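You operate a simulated robot arm through the tools that you are given. There is no shell and no other tool. Be economical: measure what you need, move in short steps, check, and stop when the job is done.

Carry out the task below with a simulated robot arm. There is one attempt and no reset: what you move stays moved.

TASK
Put the 6 mm eye from the top of the packing stand on the lime tray there and the 8 mm eye on top of the grey weight there.

It is judged by the outcome, as a careful person would: the job done as asked, and still so three seconds after it is handed in. It fails if anything else is knocked over, pushed out of place, dropped, spilled or broken.

THE ROBOT
A 7-joint arm with a two-finger parallel gripper, fixed in place. Base frame: the origin is at the foot of the arm, x ahead of it, y to its left, z up; the work surface is at about z = 0. Lengths are in m, angles in rad, forces in N, time in s.
With the tool pointing down near the work surface it reaches from about 0.24 to 0.62 m from the base axis. Its first joint turns from -1.152 to 1.152 rad. Payload 2.6 kg.
Tool frame: the origin (TCP) lies between the finger pads and is the grasp point; the fingertips stand 0.03 m ahead of it; z points along the fingers, y is the line along which they close. The gripper opens to 0.094 m. The fingers are 0.028 m wide and 0.01 m thick; the gripper's body (0.05 by 0.096 m) begins 0.055 m behind the TCP.
Orientation is told as [roll, pitch, yaw] about the base's x, y, z axes, in that order, counted from this pose: with the fingers straight down and closing along the base's y, the tool's x points along the base's -x, its y along +y and its z along -z.

THE INTERFACE
- The arm moves only by the tool jog_arm. Its argument "rows" is text: rows parted by semicolons, each of 7 numbers parted by spaces: the finger opening in m, from 0 to 0.094, then the shift along the base's x, y, z in units of 25 mm (1.0 is 25 mm), then the turn, a rotation vector about the base's x, y, z in units of 8 degrees (1.0 is 8 degrees). In form: jaw dx dy dz ax ay az; .... A call has 1 to 8 rows; each row shifts and turns the commanded pose from where the row before left it. A call with a number of a shift or a turn outside -1 to 1 is refused whole. A row lasts 0.2 s, in which the tool goes at most 0.05 m and 0.15 rad; a call with a longer step from one row to the next is refused whole, and so is a gripper value outside its range. A pose out of reach is approached as far as the arm can. The call stops where the force on the tool passes 40 N (or 10 N more than at its start, if that is more) or the arm is blocked; 0.2 s more then pass. The fingers move at their own pace (about 0.072 m/s each) and stop on an object; they squeeze with about 27 N. The grip force told is the motor's: it shows also when the fingers shut on nothing. Time passes only in rows, and 0.2 s behind the last, so rows that do not move let the fingers close. It gives the time, the measured TCP pose, the force on the tool (base axes), the opening and the grip force at its end, in the units of the frame above (readings bear some noise), and new pictures: "pictures" is both (left out), scene, wrist or none.
- Cameras (640 x 400 px; columns grow to the right, rows downward): "scene" is fixed at [0.0193, 0.4356, 0.5406]; the picture's right is [-0.85, -0.52, 0.00], its down [-0.40, 0.66, -0.64] and it looks along [0.33, -0.54, -0.77] (base axes); focal length 301 px, centre (320, 200). "wrist" rides on the gripper at [-0.037, 0, -0.058] in the tool frame; the picture's right is [0.00, -1.00, 0.00], its down [0.97, 0.00, -0.24] and it looks along [0.24, 0.00, 0.97] (tool axes); focal length 218 px, centre (320, 200).
- measure_at(camera, pixels): for up to 12 pixels [column, row] of the newest picture of that camera ("zoom" is the newest enlarged one), the place [x, y, z] in the base frame of the surface seen there, good to about 0.002 m. No time passes.
- close_up(camera, box): a new picture of the part [left, top, right, bottom] of that camera's present view, enlarged. No time passes.
- close_job(): hands the job in; it is judged then, once.

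Work in short steps. Measure before you move; look again where a grasp or a placing could have gone wrong, and mend it. You have 60 turns and 120 pictures in all, the two below and enlarged ones among them. Open the gripper and draw the arm clear of the work before you hand the job in, unless the task says otherwise; then end with one line.

The tools are called after ">>>" by a JSON object that holds its "fn" and its "kwargs". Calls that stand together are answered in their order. jog_arm: Moves the arm, as the interface text tells. Its arguments: {"type":"object","properties":{"rows":{"type":"string"},"pictures":{"type":"string","enum":["both","scene","wrist","none"]}},"required":["rows"]} The other tools are called the same way: measure_at (camera, pixels) gives the place of the surface under pixels of a picture; close_up (camera, box) takes an enlarged picture of a part of a camera's view; close_job () hands the job in.

At the start:

```text
time_s: 0.0
tool_pos: [0.403, 0.1916, 0.2601]
tcp_rot: [-0.001, 0.0, -0.001]
ft_force: [0.0, 1.4, -0.2]
opening: 0.094
grasp_force: 0.1
```

scene: 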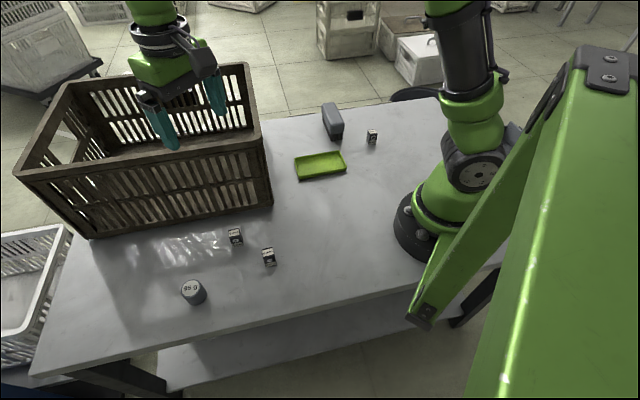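
wrist: 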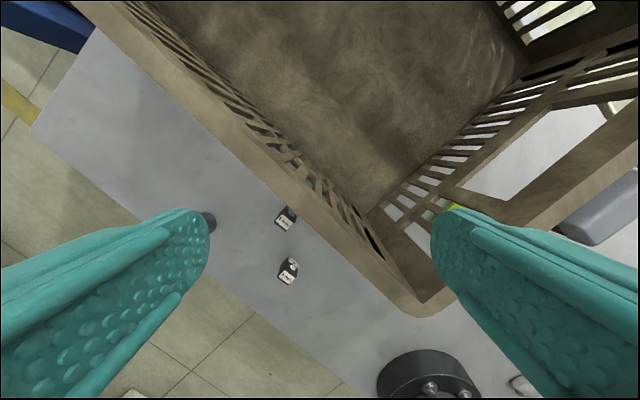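

I'll take close looks at the small boxes at (236,237), (269,256), (372,136) and the weight at (193,291).

>>> {"fn": "close_up", "kwargs": {"camera": "scene", "box": [170, 215, 290, 310]}}

>>> {"fn": "close_up", "kwargs": {"camera": "scene", "box": [285, 90, 395, 190]}}

>>> {"fn": "close_up", "kwargs": {"camera": "wrist", "box": [250, 190, 330, 300]}}

>>> {"fn": "measure_at", "kwargs": {"camera": "scene", "pixels": [[236, 231], [269, 250], [372, 131], [193, 286], [320, 165], [332, 112], [250, 290], [262, 150], [300, 180], [345, 165], [297, 157], [336, 151]]}}

```text
4.21 times, centred on (230, 262) of scene
```

zoom: 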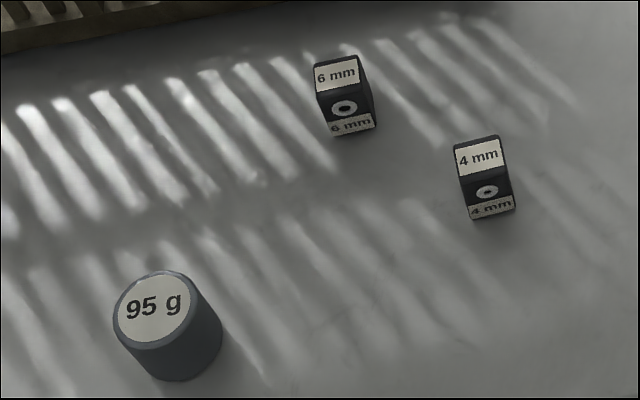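

```text
4.00 times, centred on (340, 140) of scene
```

zoom: 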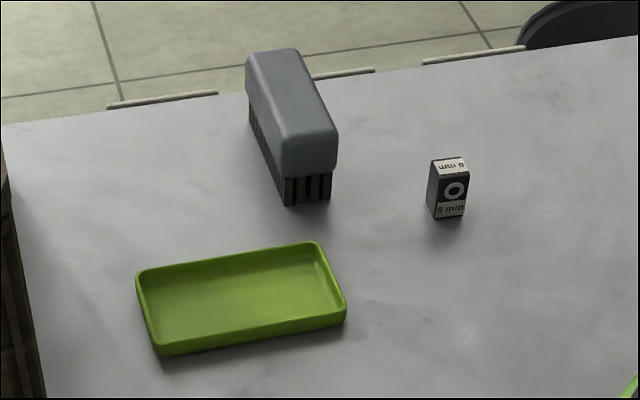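

```text
3.64 times, centred on (290, 245) of wrist
```

zoom: 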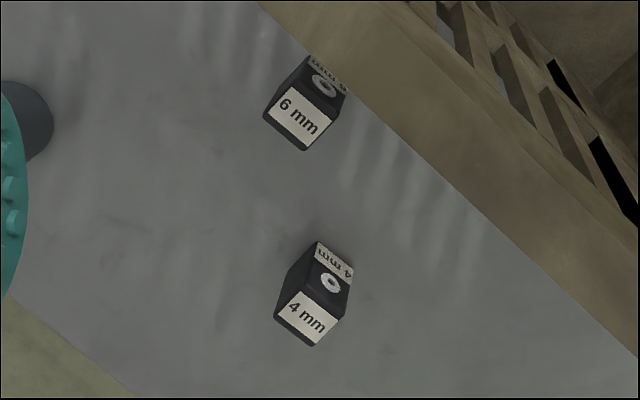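

```text
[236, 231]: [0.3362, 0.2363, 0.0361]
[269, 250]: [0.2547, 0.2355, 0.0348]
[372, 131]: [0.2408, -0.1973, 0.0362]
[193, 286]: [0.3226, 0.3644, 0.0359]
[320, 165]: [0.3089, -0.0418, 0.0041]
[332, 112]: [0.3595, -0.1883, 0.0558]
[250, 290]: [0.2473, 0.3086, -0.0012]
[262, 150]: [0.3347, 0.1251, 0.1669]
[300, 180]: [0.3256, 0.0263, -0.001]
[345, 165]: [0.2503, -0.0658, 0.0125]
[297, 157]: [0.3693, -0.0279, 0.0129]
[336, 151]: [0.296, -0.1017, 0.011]
```

The 6 mm block is at about (0.336,0.236), the 8 mm at (0.241,-0.197), the weight at (0.323,0.364), and the third block is a 4 mm one. Next I measure block edges and the crate rim near the 6 mm.

>>> {"fn": "close_up", "kwargs": {"camera": "scene", "box": [220, 222, 252, 250]}}

>>> {"fn": "measure_at", "kwargs": {"camera": "scene", "pixels": [[18, 169], [92, 178], [140, 162], [200, 149], [258, 140], [247, 66], [272, 205], [90, 238], [180, 221], [186, 282], [200, 290], [193, 294]]}}

```text
14.29 times, centred on (236, 236) of scene
```

zoom: 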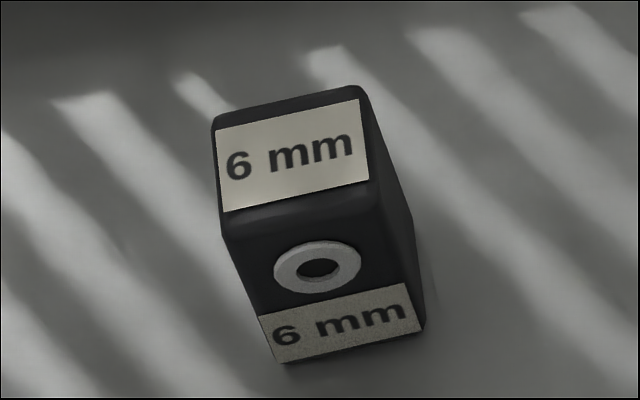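

```text
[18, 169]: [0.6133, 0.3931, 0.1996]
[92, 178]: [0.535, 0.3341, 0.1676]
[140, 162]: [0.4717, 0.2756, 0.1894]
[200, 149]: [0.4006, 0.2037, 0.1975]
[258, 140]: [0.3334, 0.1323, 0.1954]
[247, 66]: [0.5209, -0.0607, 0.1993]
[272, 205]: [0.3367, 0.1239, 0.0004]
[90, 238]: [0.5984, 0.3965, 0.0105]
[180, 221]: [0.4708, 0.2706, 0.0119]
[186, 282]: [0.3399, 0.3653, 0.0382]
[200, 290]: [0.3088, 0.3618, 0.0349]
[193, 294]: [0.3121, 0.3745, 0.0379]
```

>>> {"fn": "measure_at", "kwargs": {"camera": "zoom", "pixels": [[222, 125], [355, 95], [228, 210], [370, 185], [262, 315], [415, 280], [285, 355], [418, 325], [290, 155], [318, 240]]}}

>>> {"fn": "close_up", "kwargs": {"camera": "scene", "box": [356, 122, 388, 150]}}

```text
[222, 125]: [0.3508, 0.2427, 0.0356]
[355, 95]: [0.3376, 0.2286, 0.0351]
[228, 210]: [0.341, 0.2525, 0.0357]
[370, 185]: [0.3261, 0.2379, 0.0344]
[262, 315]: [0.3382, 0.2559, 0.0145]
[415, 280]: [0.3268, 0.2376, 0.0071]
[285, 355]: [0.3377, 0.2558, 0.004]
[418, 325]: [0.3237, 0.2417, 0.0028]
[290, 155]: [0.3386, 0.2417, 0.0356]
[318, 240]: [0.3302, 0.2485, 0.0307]
```

```text
14.29 times, centred on (372, 136) of scene
```

zoom: 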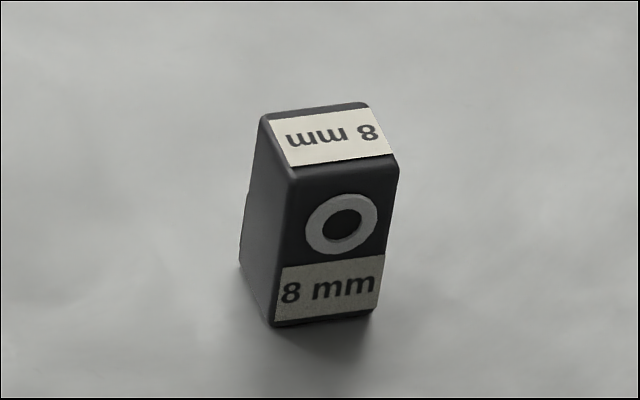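

>>> {"fn": "measure_at", "kwargs": {"camera": "zoom", "pixels": [[268, 122], [362, 107], [292, 168], [394, 158], [280, 310], [375, 300], [330, 140], [342, 185], [248, 250]]}}

>>> {"fn": "close_up", "kwargs": {"camera": "scene", "box": [173, 272, 213, 307]}}

```text
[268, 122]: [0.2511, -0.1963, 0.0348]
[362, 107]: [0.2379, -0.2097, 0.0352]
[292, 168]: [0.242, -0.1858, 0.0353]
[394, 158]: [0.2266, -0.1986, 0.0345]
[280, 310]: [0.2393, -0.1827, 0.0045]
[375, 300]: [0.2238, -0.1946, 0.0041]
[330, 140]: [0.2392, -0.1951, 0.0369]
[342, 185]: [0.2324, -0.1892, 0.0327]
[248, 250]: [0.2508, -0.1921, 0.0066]
```

```text
11.43 times, centred on (193, 290) of scene
```

zoom: 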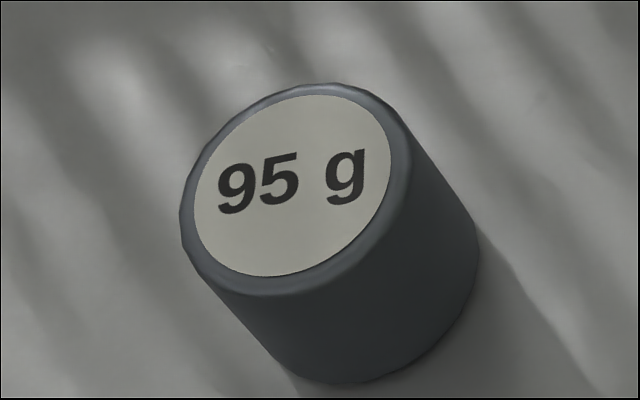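

>>> {"fn": "measure_at", "kwargs": {"camera": "zoom", "pixels": [[293, 186], [200, 220], [386, 150], [330, 100], [260, 270], [188, 235], [400, 130]]}}

>>> {"fn": "jog_arm", "kwargs": {"rows": "0.06 -1 1 0 0 0 -1; 0.06 -1 1 0 0 0 -1; 0.06 -0.6 0 0 0 0 -1; 0.06 0 0 0 0 0 -1; 0.06 0 0 0 0 0 -1; 0.06 0 0 0 0 0 -0.6"}}

```text
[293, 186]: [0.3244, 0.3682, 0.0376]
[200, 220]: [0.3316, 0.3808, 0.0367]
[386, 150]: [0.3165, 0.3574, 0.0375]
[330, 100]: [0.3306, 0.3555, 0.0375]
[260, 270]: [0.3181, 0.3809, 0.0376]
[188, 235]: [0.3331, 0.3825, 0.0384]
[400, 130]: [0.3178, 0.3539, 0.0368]
```

```text
time_s: 1.4
tool_pos: [0.3392, 0.242, 0.2593]
tcp_rot: [-0.001, -0.001, -0.785]
ft_force: [0.3, 0.4, 0.2]
opening: 0.0601
grasp_force: 0.1
```

scene: 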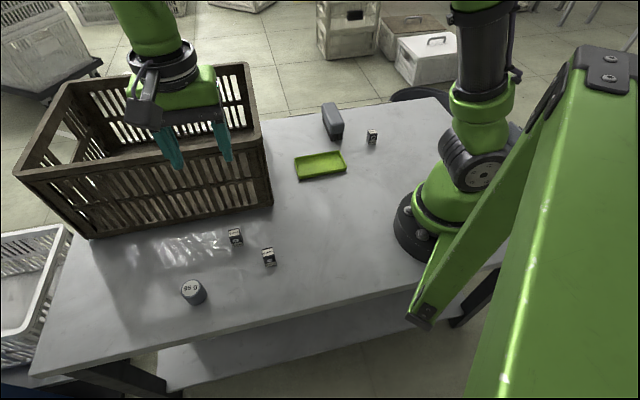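
wrist: 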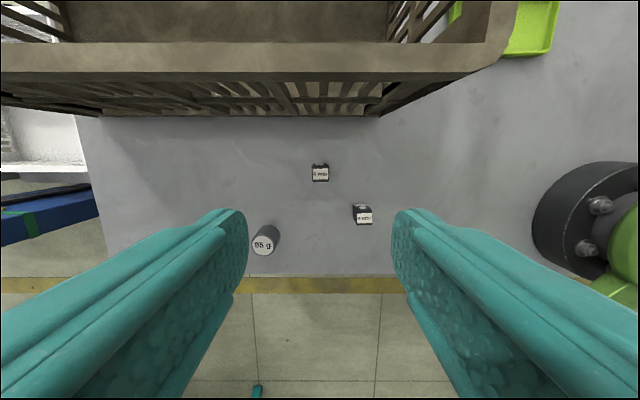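

Aligned (block at wrist column 320). Descend with the fingers 0.05 m open and check clearance to the crate.

>>> {"fn": "jog_arm", "kwargs": {"rows": "0.05 0 0 -1 0 0 0; 0.05 0 0 -1 0 0 0; 0.05 0 0 -1 0 0 0; 0.05 0 0 -1 0 0 0; 0.05 0 0 -1 0 0 0; 0.05 0 0 -1 0 0 0"}}

```text
time_s: 2.8
tool_pos: [0.3396, 0.2408, 0.1114]
tcp_rot: [-0.002, 0.0, -0.783]
ft_force: [-0.4, -1.1, -1.6]
opening: 0.05
grasp_force: 0.0
```

scene: 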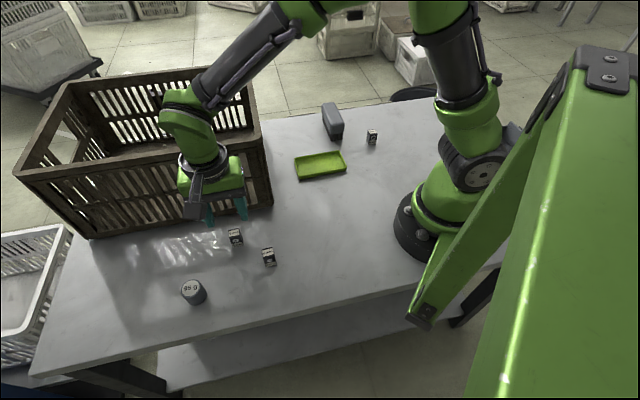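
wrist: 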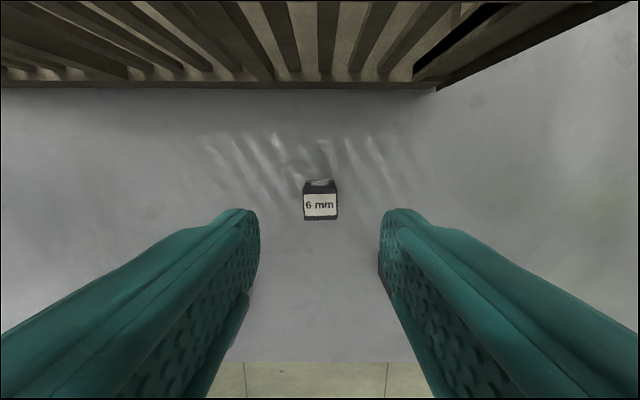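

Block still centred and no contact. Descend to z≈0.043 and close.

>>> {"fn": "jog_arm", "kwargs": {"rows": "0.05 0 0 -1 0 0 0; 0.05 0 0 -1 0 0 0; 0.05 0 0 -0.72 0 0 0; 0.05 0 0 0 0 0 0; 0.0 0 0 0 0 0 0; 0.0 0 0 0 0 0 0; 0.0 0 0 0 0 0 0"}}

```text
time_s: 4.4
tool_pos: [0.3386, 0.2416, 0.0422]
tcp_rot: [0.0, 0.001, -0.781]
ft_force: [0.4, -0.3, 0.2]
opening: 0.0209
grasp_force: 27.5
```

scene: 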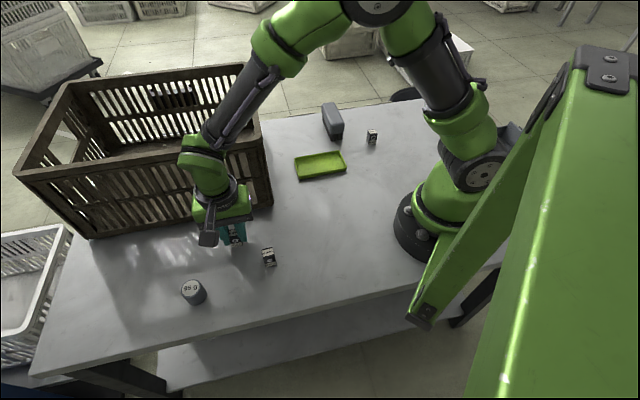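
wrist: 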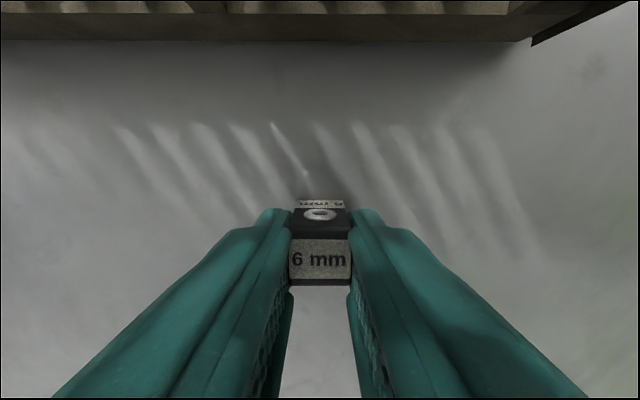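

Held (opening 0.0209). Lift straight up, above the crate rim.

>>> {"fn": "jog_arm", "kwargs": {"rows": "0 0 0 0.5 0 0 0; 0 0 0 1 0 0 0; 0 0 0 1 0 0 0; 0 0 0 1 0 0 0; 0 0 0 1 0 0 0; 0 0 0 1 0 0 0; 0 -1 0 1 0 0 0; 0 -1 0 1 0 0 0", "pictures": "none"}}

>>> {"fn": "jog_arm", "kwargs": {"rows": "0 -1 0 1 0 0 0; 0 0 -1 0 0 0 0; 0 0 -1 0 0 0 0; 0 0 -1 0 0 0 0; 0 0 -1 0 0 0 0; 0 0 -1 0 0 0 0; 0 0 -1 0 0 0 0; 0 0 -1 0 0 0 0"}}

```text
time_s: 6.2
tool_pos: [0.2872, 0.2424, 0.2293]
tcp_rot: [0.0, -0.001, -0.782]
ft_force: [0.6, -0.4, -0.4]
opening: 0.0208
grasp_force: 26.1
```

```text
time_s: 8.0
tool_pos: [0.264, 0.0656, 0.2562]
tcp_rot: [0.001, 0.0, -0.781]
ft_force: [-0.2, -0.1, 0.0]
opening: 0.0209
grasp_force: 27.0
```

scene: 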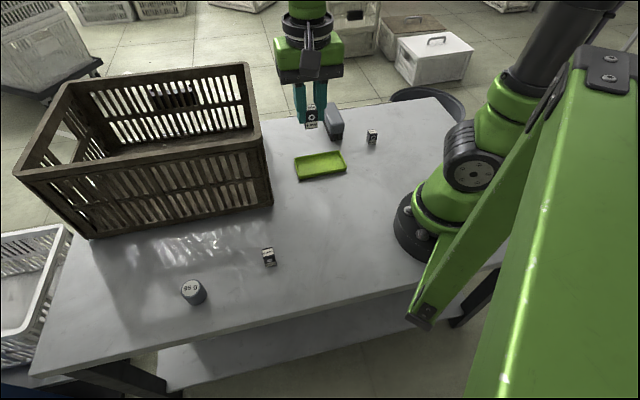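
wrist: 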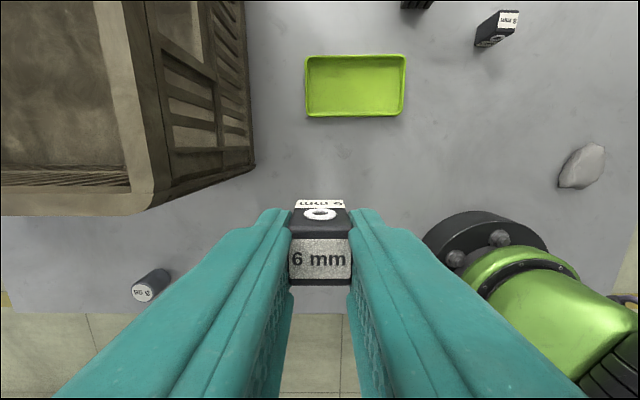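

Now measuring the tray corners in the wrist view: (306,56), (404,55), (308,115), (402,115).

>>> {"fn": "measure_at", "kwargs": {"camera": "wrist", "pixels": [[309, 58], [402, 57], [309, 113], [402, 112], [355, 85], [320, 272]]}}

```text
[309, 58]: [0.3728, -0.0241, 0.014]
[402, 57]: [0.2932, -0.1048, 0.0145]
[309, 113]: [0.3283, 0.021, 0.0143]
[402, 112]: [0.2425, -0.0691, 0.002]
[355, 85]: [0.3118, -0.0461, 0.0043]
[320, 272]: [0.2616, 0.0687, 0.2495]
```

Tray centre is (0.310,-0.043), floor z 0.004. Move over it and start down.

>>> {"fn": "jog_arm", "kwargs": {"rows": "0 0.4 -1 0 0 0 0; 0 0.4 -1 0 0 0 0; 0 0.4 -1 0 0 0 0; 0 0.4 -1 0 0 0 0; 0 0.24 -0.34 -0.9 0 0 0; 0 0 0 -1 0 0 0; 0 0 0 -1 0 0 0; 0 0 0 -1 0 0 0", "pictures": "none"}}

>>> {"fn": "jog_arm", "kwargs": {"rows": "0 0 0 -1 0 0 0; 0 0 0 -1 0 0 0; 0 0 0 -1 0 0 0; 0 0 0 -0.5 0 0 0; 0 0 0 0 0 0 0"}}

```text
time_s: 9.8
tool_pos: [0.3088, -0.043, 0.1569]
tcp_rot: [0.0, 0.001, -0.782]
ft_force: [0.5, -0.7, -0.8]
opening: 0.0206
grasp_force: 27.1
```

```text
time_s: 11.0
tool_pos: [0.3101, -0.042, 0.0678]
tcp_rot: [0.0, 0.0, -0.783]
ft_force: [0.4, -0.4, -1.4]
opening: 0.0208
grasp_force: 26.6
```

scene: 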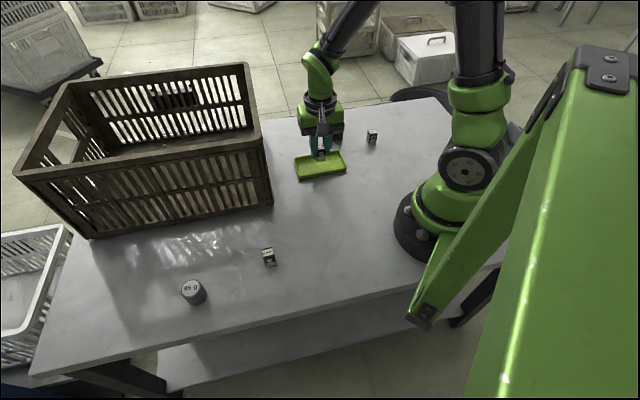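
wrist: 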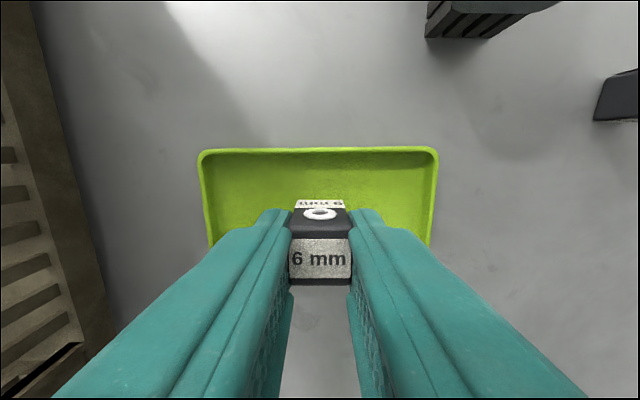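

Over the tray centre. Lower 20 mm, settle, and open to 0.045.

>>> {"fn": "jog_arm", "kwargs": {"rows": "0 0 0 -0.5 0 0 0; 0 0 0 -0.3 0 0 0; 0 0 0 0 0 0 0; 0.04 0 0 0 0 0 0; 0.04 0 0 0 0 0 0; 0.04 0 0 0 0 0 0"}}

```text
time_s: 12.4
tool_pos: [0.3099, -0.0423, 0.0501]
tcp_rot: [0.002, -0.002, -0.782]
ft_force: [0.2, 0.1, -0.6]
opening: 0.0399
grasp_force: 0.1
```

scene: 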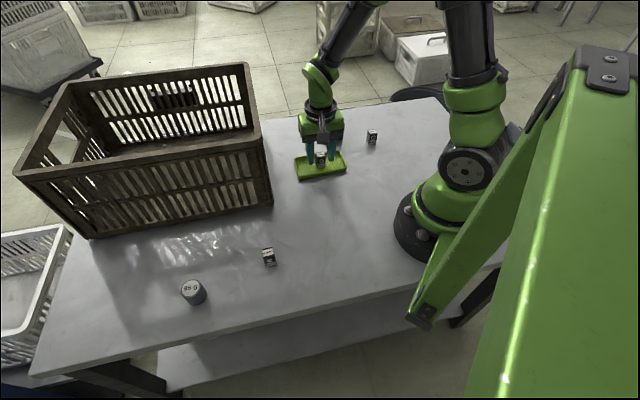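
wrist: 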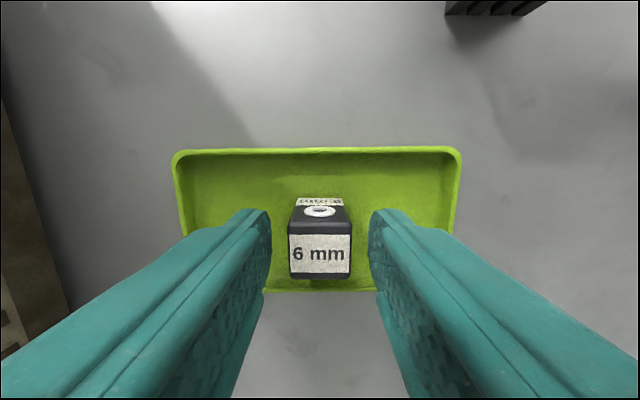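

The 6 mm block stands in the tray. Lift clear and go above the 8 mm block at (0.239,-0.198).

>>> {"fn": "jog_arm", "kwargs": {"rows": "0.04 0 0 0.6 0 0 0; 0.04 0 0 1 0 0 0; 0.05 0 0 1 0 0 0; 0.05 0 0 1 0 0 0; 0.05 0 0 0.4 0 0 0; 0.05 -0.4 -0.8 0 0 0 0; 0.05 -0.4 -0.9 0 0 0 0; 0.05 -0.4 -0.9 0 0 0 0", "pictures": "none"}}

>>> {"fn": "jog_arm", "kwargs": {"rows": "0.05 -0.4 -0.9 0 0 0 0; 0.05 -0.4 -0.9 0 0 0 0; 0.05 -0.4 -0.9 0 0 0 0; 0.05 -0.42 -0.9 0 0 0 0; 0.05 0 0 0 0 0 0"}}

```text
time_s: 14.2
tool_pos: [0.278, -0.1046, 0.1505]
tcp_rot: [-0.001, 0.0, -0.783]
ft_force: [-0.2, 0.1, -0.3]
opening: 0.05
grasp_force: 0.1
```

```text
time_s: 15.4
tool_pos: [0.2382, -0.1956, 0.1492]
tcp_rot: [0.0, -0.001, -0.781]
ft_force: [0.4, 0.6, 0.5]
opening: 0.0501
grasp_force: 0.1
```

scene: 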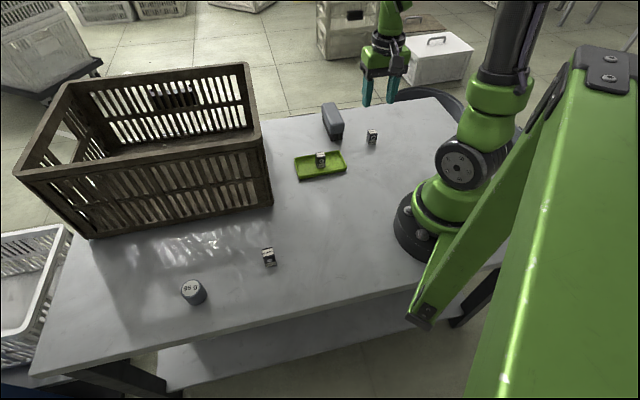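
wrist: 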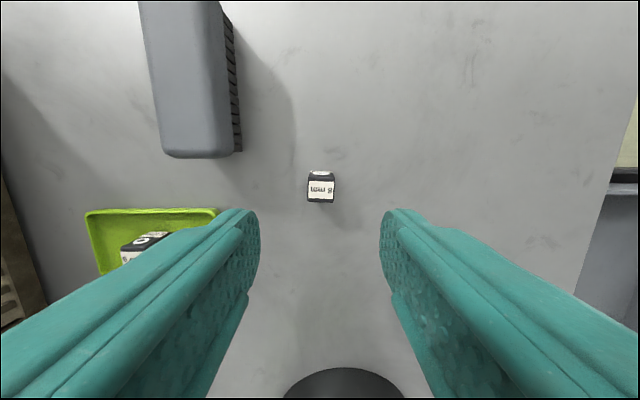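

The 8 mm block is centred (column 320). Descend to z≈0.043 and close.

>>> {"fn": "jog_arm", "kwargs": {"rows": "0.05 0.03 -0.06 -1 0 0 0; 0.05 0 0 -1 0 0 0; 0.05 0 0 -1 0 0 0; 0.05 0 0 -1 0 0 0; 0.05 0 0 -0.27 0 0 0; 0 0 0 0 0 0 0; 0 0 0 0 0 0 0; 0 0 0 0 0 0 0"}}

```text
time_s: 17.2
tool_pos: [0.2391, -0.1972, 0.0429]
tcp_rot: [0.0, 0.0, -0.783]
ft_force: [0.3, 1.2, 1.3]
opening: 0.0206
grasp_force: 26.5
```

scene: 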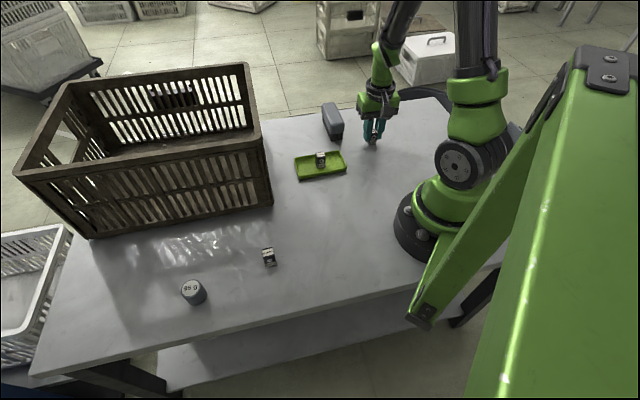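
wrist: 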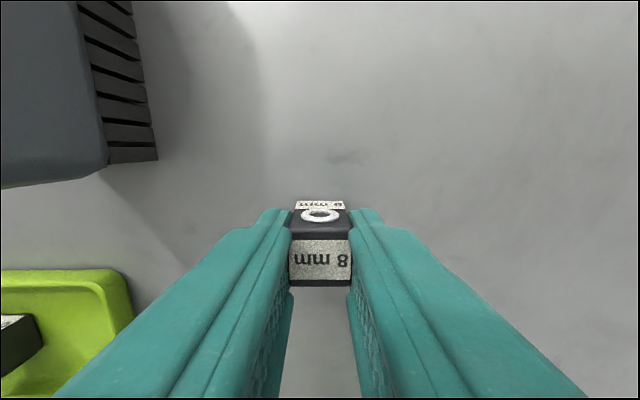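

Held (0.0206). Lift and travel at z≈0.26, passing in front of the crate corner.

>>> {"fn": "jog_arm", "kwargs": {"rows": "0 0 0 0.5 0 0 0; 0 0 0 1 0 0 0; 0 0 0 1 0 0 0; 0 0 0 1 0 0 0; 0 0 0 1 0 0 0; 0 0 0 1 0 0 0; 0 0 0 1 0 0 0; 0 0 0 1 0 0 0", "pictures": "none"}}

>>> {"fn": "jog_arm", "kwargs": {"rows": "0 0.2 0.8 1 0 0 0; 0 0.2 1 0.2 0 0 0; 0 0.2 1 0 0 0 0; 0 0.2 1 0 0 0 0; 0 0.2 1 0 0 0 0; 0 0 1 0 0 0 0; 0 0 1 0 0 0 0; 0 0 1 0 0 0 0", "pictures": "none"}}

>>> {"fn": "jog_arm", "kwargs": {"rows": "0 0 1 0 0 0 0; 0 0 1 0 0 0 0; 0 0 1 0 0 0 0; 0 0 1 0 0 0 0; 0 0 1 0 0 0 0; 0 0 1 0 0 0 0; 0 0 1 0 0 0 0; 0 0 1 0 0 0 0"}}

```text
time_s: 19.0
tool_pos: [0.2387, -0.1969, 0.2303]
tcp_rot: [0.001, 0.0, -0.781]
ft_force: [0.6, 0.1, -1.0]
opening: 0.0209
grasp_force: 27.0
```

```text
time_s: 20.8
tool_pos: [0.2636, -0.0031, 0.2585]
tcp_rot: [0.0, 0.001, -0.782]
ft_force: [-0.2, -1.0, -0.5]
opening: 0.0209
grasp_force: 26.6
```

```text
time_s: 22.6
tool_pos: [0.2659, 0.1952, 0.2605]
tcp_rot: [0.001, -0.001, -0.782]
ft_force: [-0.2, 0.4, 0.7]
opening: 0.0208
grasp_force: 27.0
```

scene: 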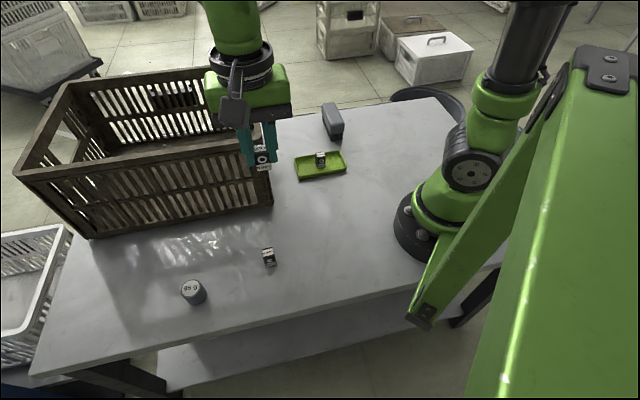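
wrist: 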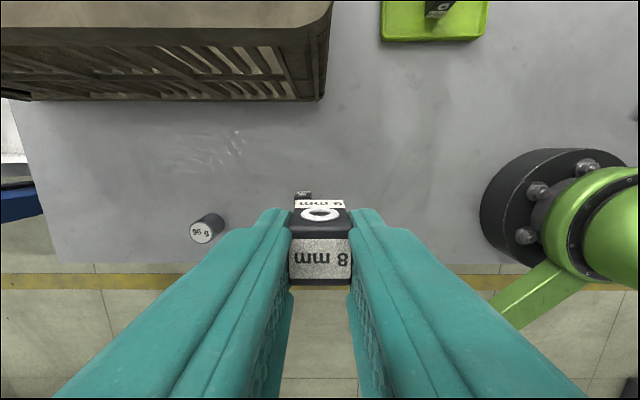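

Move over the weight (0.325,0.368) and down to z≈0.11.

>>> {"fn": "jog_arm", "kwargs": {"rows": "0 0.3 1 0 0 0 0; 0 0.3 1 0 0 0 0; 0 0.3 1 0 0 0 0; 0 0.3 1 0 0 0 0; 0 0.4 1 0 0 0 0; 0 0.4 1 0 0 0 0; 0 0.36 0.9 0 0 0 0; 0 0 0 -1 0 0 0", "pictures": "none"}}

>>> {"fn": "jog_arm", "kwargs": {"rows": "0 0 0 -1 0 0 0; 0 0 0 -1 0 0 0; 0 0 0 -1 0 0 0; 0 0 0 -1 0 0 0; 0 0 0 -1 0 0 0; 0 0 0 0 0 0 0"}}

>>> {"fn": "close_up", "kwargs": {"camera": "scene", "box": [150, 240, 240, 310]}}

```text
time_s: 24.4
tool_pos: [0.3257, 0.3699, 0.2352]
tcp_rot: [0.0, 0.0, -0.782]
ft_force: [0.3, -0.1, -0.5]
opening: 0.021
grasp_force: 26.8
```

```text
time_s: 25.8
tool_pos: [0.3253, 0.3706, 0.1083]
tcp_rot: [0.001, 0.0, -0.783]
ft_force: [0.2, 0.3, -1.2]
opening: 0.0208
grasp_force: 27.5
```

scene: 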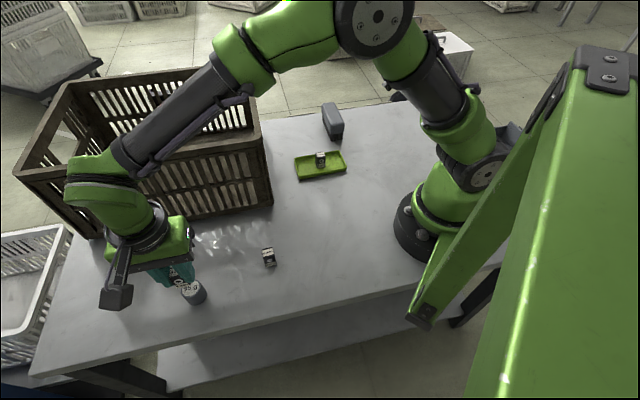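
wrist: 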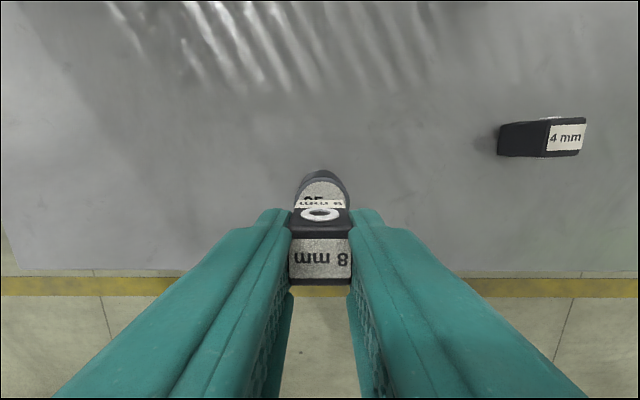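

```text
5.71 times, centred on (195, 275) of scene
```

zoom: 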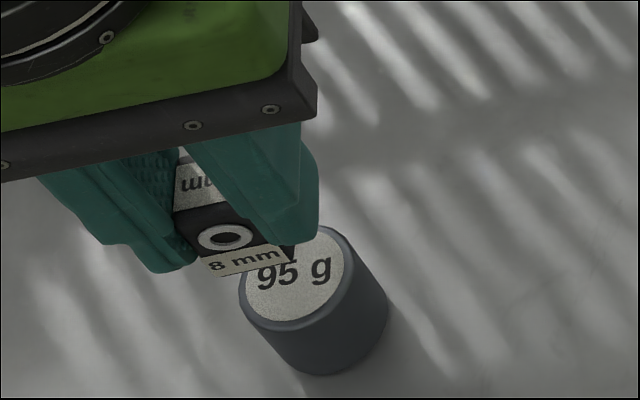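

Small y correction and lower to z≈0.082.

>>> {"fn": "jog_arm", "kwargs": {"rows": "0 -0.02 -0.09 0 0 0 0; 0 0 0 -0.5 0 0 0; 0 0 0 -0.4 0 0 0; 0 0 0 -0.15 0 0 0; 0 0 0 0 0 0 0"}}

>>> {"fn": "close_up", "kwargs": {"camera": "scene", "box": [150, 240, 240, 310]}}

```text
time_s: 27.0
tool_pos: [0.323, 0.3689, 0.0846]
tcp_rot: [0.001, 0.0, -0.781]
ft_force: [0.0, -0.4, -0.6]
opening: 0.0208
grasp_force: 27.2
```

scene: 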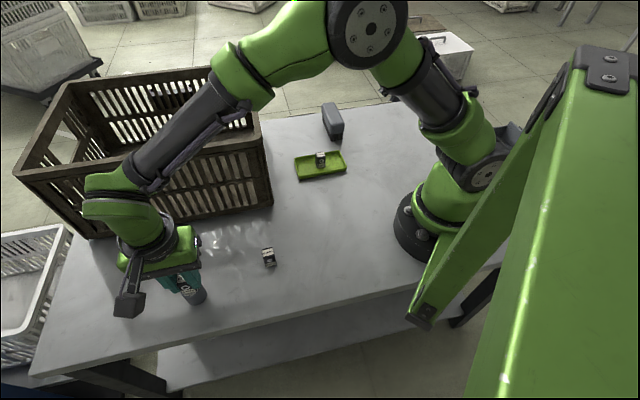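
wrist: 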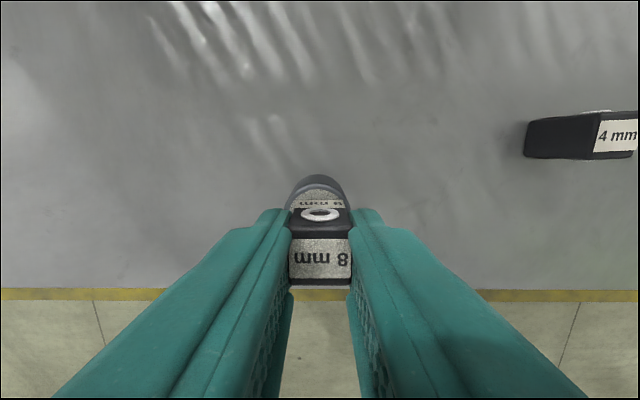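

```text
5.71 times, centred on (195, 275) of scene
```

zoom: 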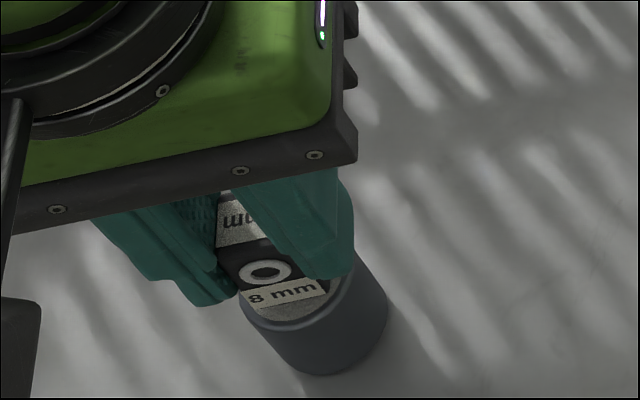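

Centred. Feel down in small steps.

>>> {"fn": "jog_arm", "kwargs": {"rows": "0 0 0 -0.06 0 0 0; 0 0 0 0 0 0 0", "pictures": "none"}}

>>> {"fn": "close_up", "kwargs": {"camera": "scene", "box": [170, 265, 215, 305]}}

```text
time_s: 27.6
tool_pos: [0.3229, 0.3683, 0.0822]
tcp_rot: [0.001, 0.0, -0.783]
ft_force: [0.7, 0.8, -0.9]
opening: 0.0207
grasp_force: 26.7
```

```text
10.00 times, centred on (192, 285) of scene
```

zoom: 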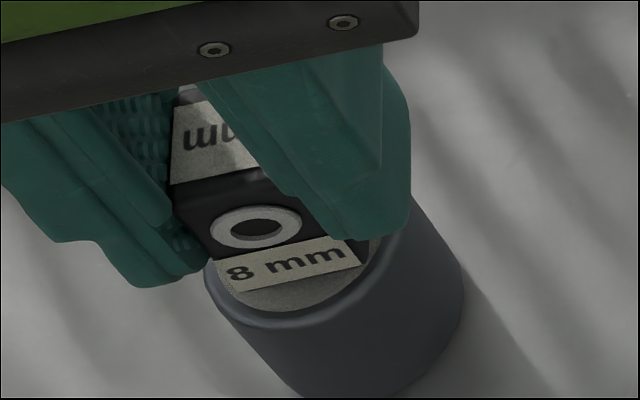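

>>> {"fn": "measure_at", "kwargs": {"camera": "zoom", "pixels": [[240, 288], [358, 264], [298, 272], [290, 305], [300, 325], [208, 270], [228, 280], [366, 262], [350, 285], [240, 302]]}}

```text
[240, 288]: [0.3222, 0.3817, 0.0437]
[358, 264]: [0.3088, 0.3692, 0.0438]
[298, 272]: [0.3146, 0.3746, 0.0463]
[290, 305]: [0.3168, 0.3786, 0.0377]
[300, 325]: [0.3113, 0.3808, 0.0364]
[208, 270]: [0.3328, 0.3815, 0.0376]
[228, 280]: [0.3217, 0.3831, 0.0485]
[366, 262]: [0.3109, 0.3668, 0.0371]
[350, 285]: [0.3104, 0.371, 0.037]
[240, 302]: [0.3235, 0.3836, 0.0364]
```

Block bottom is a few mm above the weight; nudge x by +1.5 mm and lower until contact.

>>> {"fn": "jog_arm", "kwargs": {"rows": "0 0.07 -0.02 0 0 0 0; 0 0 0 -0.05 0 0 0; 0 0 0 0 0 0 0", "pictures": "none"}}

>>> {"fn": "jog_arm", "kwargs": {"rows": "0 0 0 -0.04 0 0 0; 0 0 0 0 0 0 0", "pictures": "wrist"}}

>>> {"fn": "close_up", "kwargs": {"camera": "scene", "box": [170, 265, 215, 305]}}

```text
time_s: 28.4
tool_pos: [0.3251, 0.3664, 0.082]
tcp_rot: [-0.001, -0.001, -0.782]
ft_force: [0.5, 0.2, 0.3]
opening: 0.0208
grasp_force: 27.4
```

```text
time_s: 29.0
tool_pos: [0.3251, 0.3658, 0.0795]
tcp_rot: [-0.001, 0.0, -0.783]
ft_force: [-0.3, 0.6, -1.1]
opening: 0.0206
grasp_force: 27.0
```

wrist: 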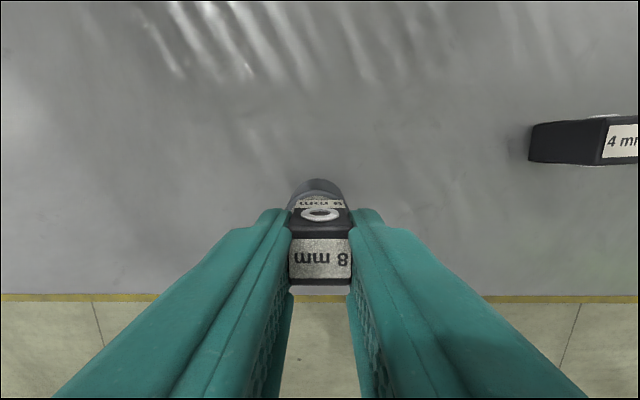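

```text
10.00 times, centred on (192, 285) of scene
```

zoom: 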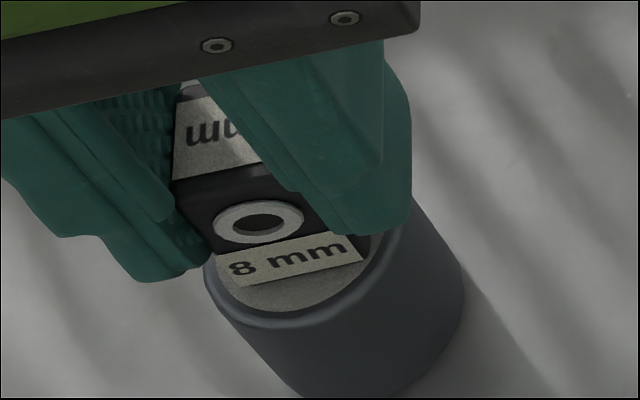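

No contact yet; continue in ~1 mm steps.

>>> {"fn": "jog_arm", "kwargs": {"rows": "0 0 0 -0.04 0 0 0; 0 0 0 0 0 0 0", "pictures": "none"}}

>>> {"fn": "close_up", "kwargs": {"camera": "scene", "box": [170, 265, 215, 305]}}

```text
time_s: 29.6
tool_pos: [0.3241, 0.3657, 0.081]
tcp_rot: [0.001, 0.0, -0.781]
ft_force: [0.0, -0.6, 5.2]
opening: 0.0207
grasp_force: 26.8
```

```text
10.00 times, centred on (192, 285) of scene
```

zoom: 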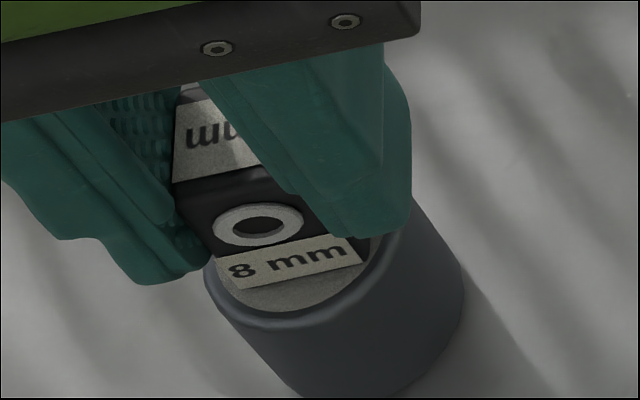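

Contact at 5 N. Release.

>>> {"fn": "jog_arm", "kwargs": {"rows": "0.026 0 0 0 0 0 0; 0.036 0 0 0 0 0 0; 0.045 0 0 0 0 0 0; 0.045 0 0 0 0 0 0"}}

>>> {"fn": "close_up", "kwargs": {"camera": "scene", "box": [170, 265, 215, 305]}}

```text
time_s: 30.6
tool_pos: [0.3238, 0.3665, 0.0794]
tcp_rot: [-0.001, -0.001, -0.78]
ft_force: [-0.2, 0.4, -0.2]
opening: 0.0451
grasp_force: 0.0
```

scene: 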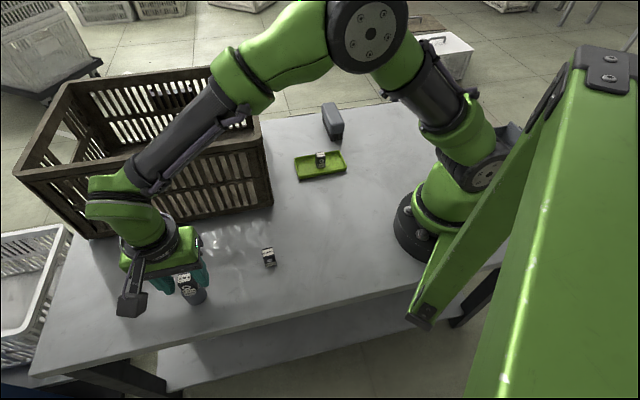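
wrist: 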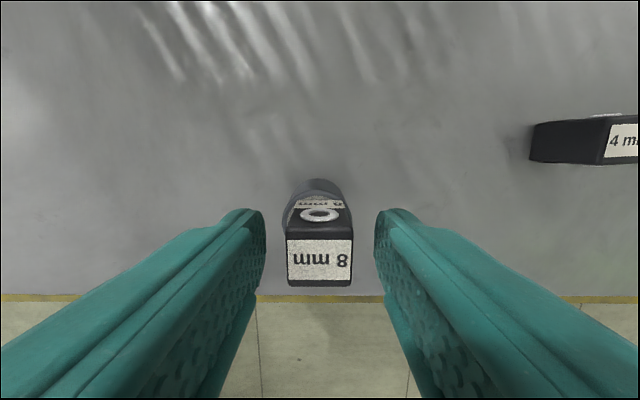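

```text
10.00 times, centred on (192, 285) of scene
```

zoom: 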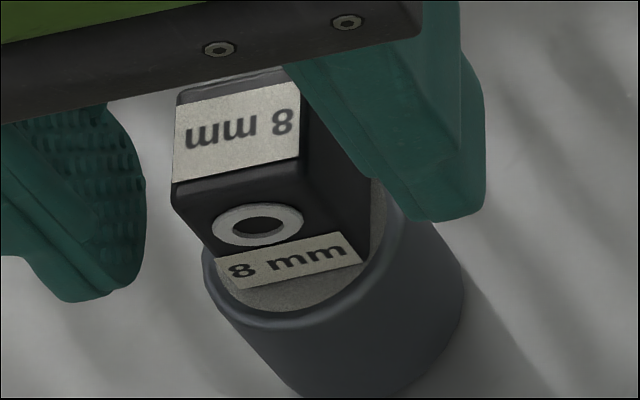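

Standing stably on the weight. Lift straight up and clear.

>>> {"fn": "jog_arm", "kwargs": {"rows": "0.05 0 0 0.6 0 0 0; 0.06 0 0 1 0 0 0; 0.06 0 0 1 0 0 0; 0.06 0 0 1 0 0 0; 0.06 0 0 1 0 0 0; 0.06 0 0 1 0 0 0; 0.06 0 0 1 0 0 0; 0.06 0 0 1 0 0 0", "pictures": "none"}}

>>> {"fn": "jog_arm", "kwargs": {"rows": "0.06 -0.7 -1 0 0 0 0; 0.06 -0.7 -1 0 0 0 0; 0.06 -0.7 -1 0 0 0 0; 0.06 0 -1 0 0 0 0; 0.06 0 -1 0 0 0 0; 0.06 0 0 0 0 0 0"}}

>>> {"fn": "close_up", "kwargs": {"camera": "scene", "box": [160, 225, 290, 310]}}

>>> {"fn": "close_up", "kwargs": {"camera": "scene", "box": [285, 90, 395, 190]}}

```text
time_s: 32.4
tool_pos: [0.3234, 0.3658, 0.2695]
tcp_rot: [0.0, -0.002, -0.781]
ft_force: [0.2, 0.5, 0.2]
opening: 0.0601
grasp_force: 0.1
```

```text
time_s: 33.8
tool_pos: [0.272, 0.2428, 0.2704]
tcp_rot: [0.0, 0.0, -0.782]
ft_force: [-0.6, 0.0, 0.7]
opening: 0.0601
grasp_force: 0.1
```

scene: 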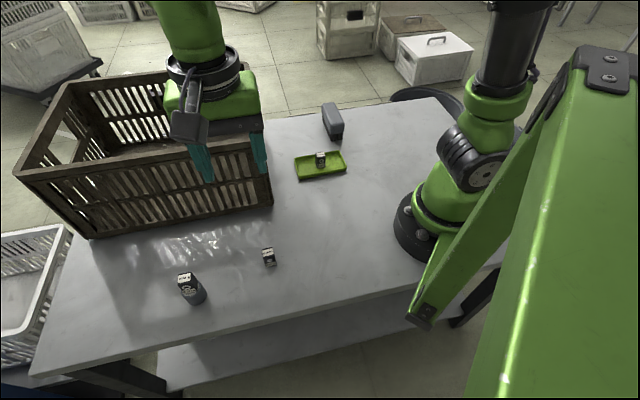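
wrist: 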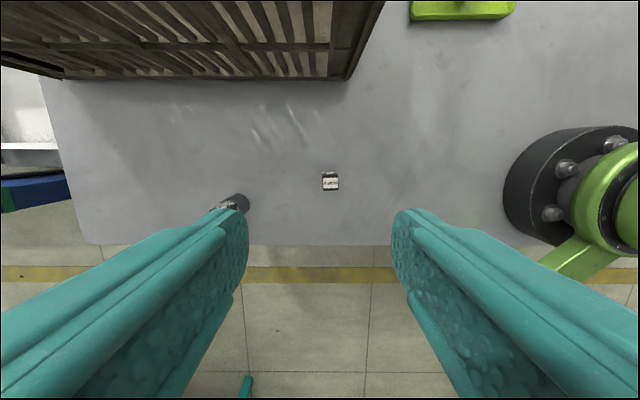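

```text
4.71 times, centred on (225, 268) of scene
```

zoom: 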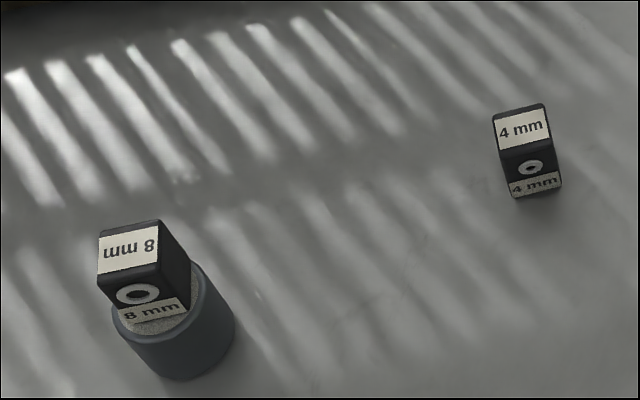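

```text
4.00 times, centred on (340, 140) of scene
```

zoom: 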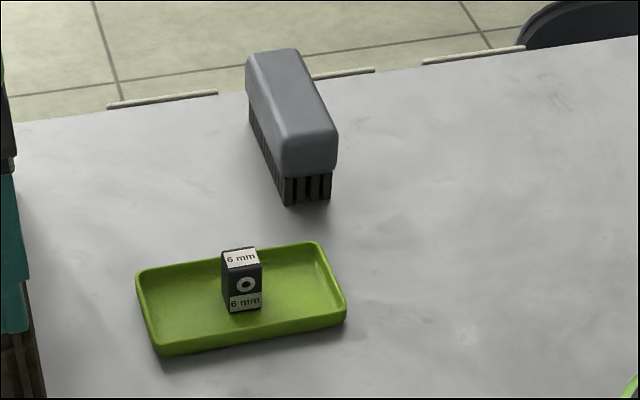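

Both blocks stand where asked, everything else is undisturbed, and the arm is clear, so I'm handing it in.

>>> {"fn": "close_job", "kwargs": {}}

```text
The job is handed in.
```

The 6 mm eye is standing in the lime tray and the 8 mm eye is standing on top of the grey 95 g weight; nothing else was moved.
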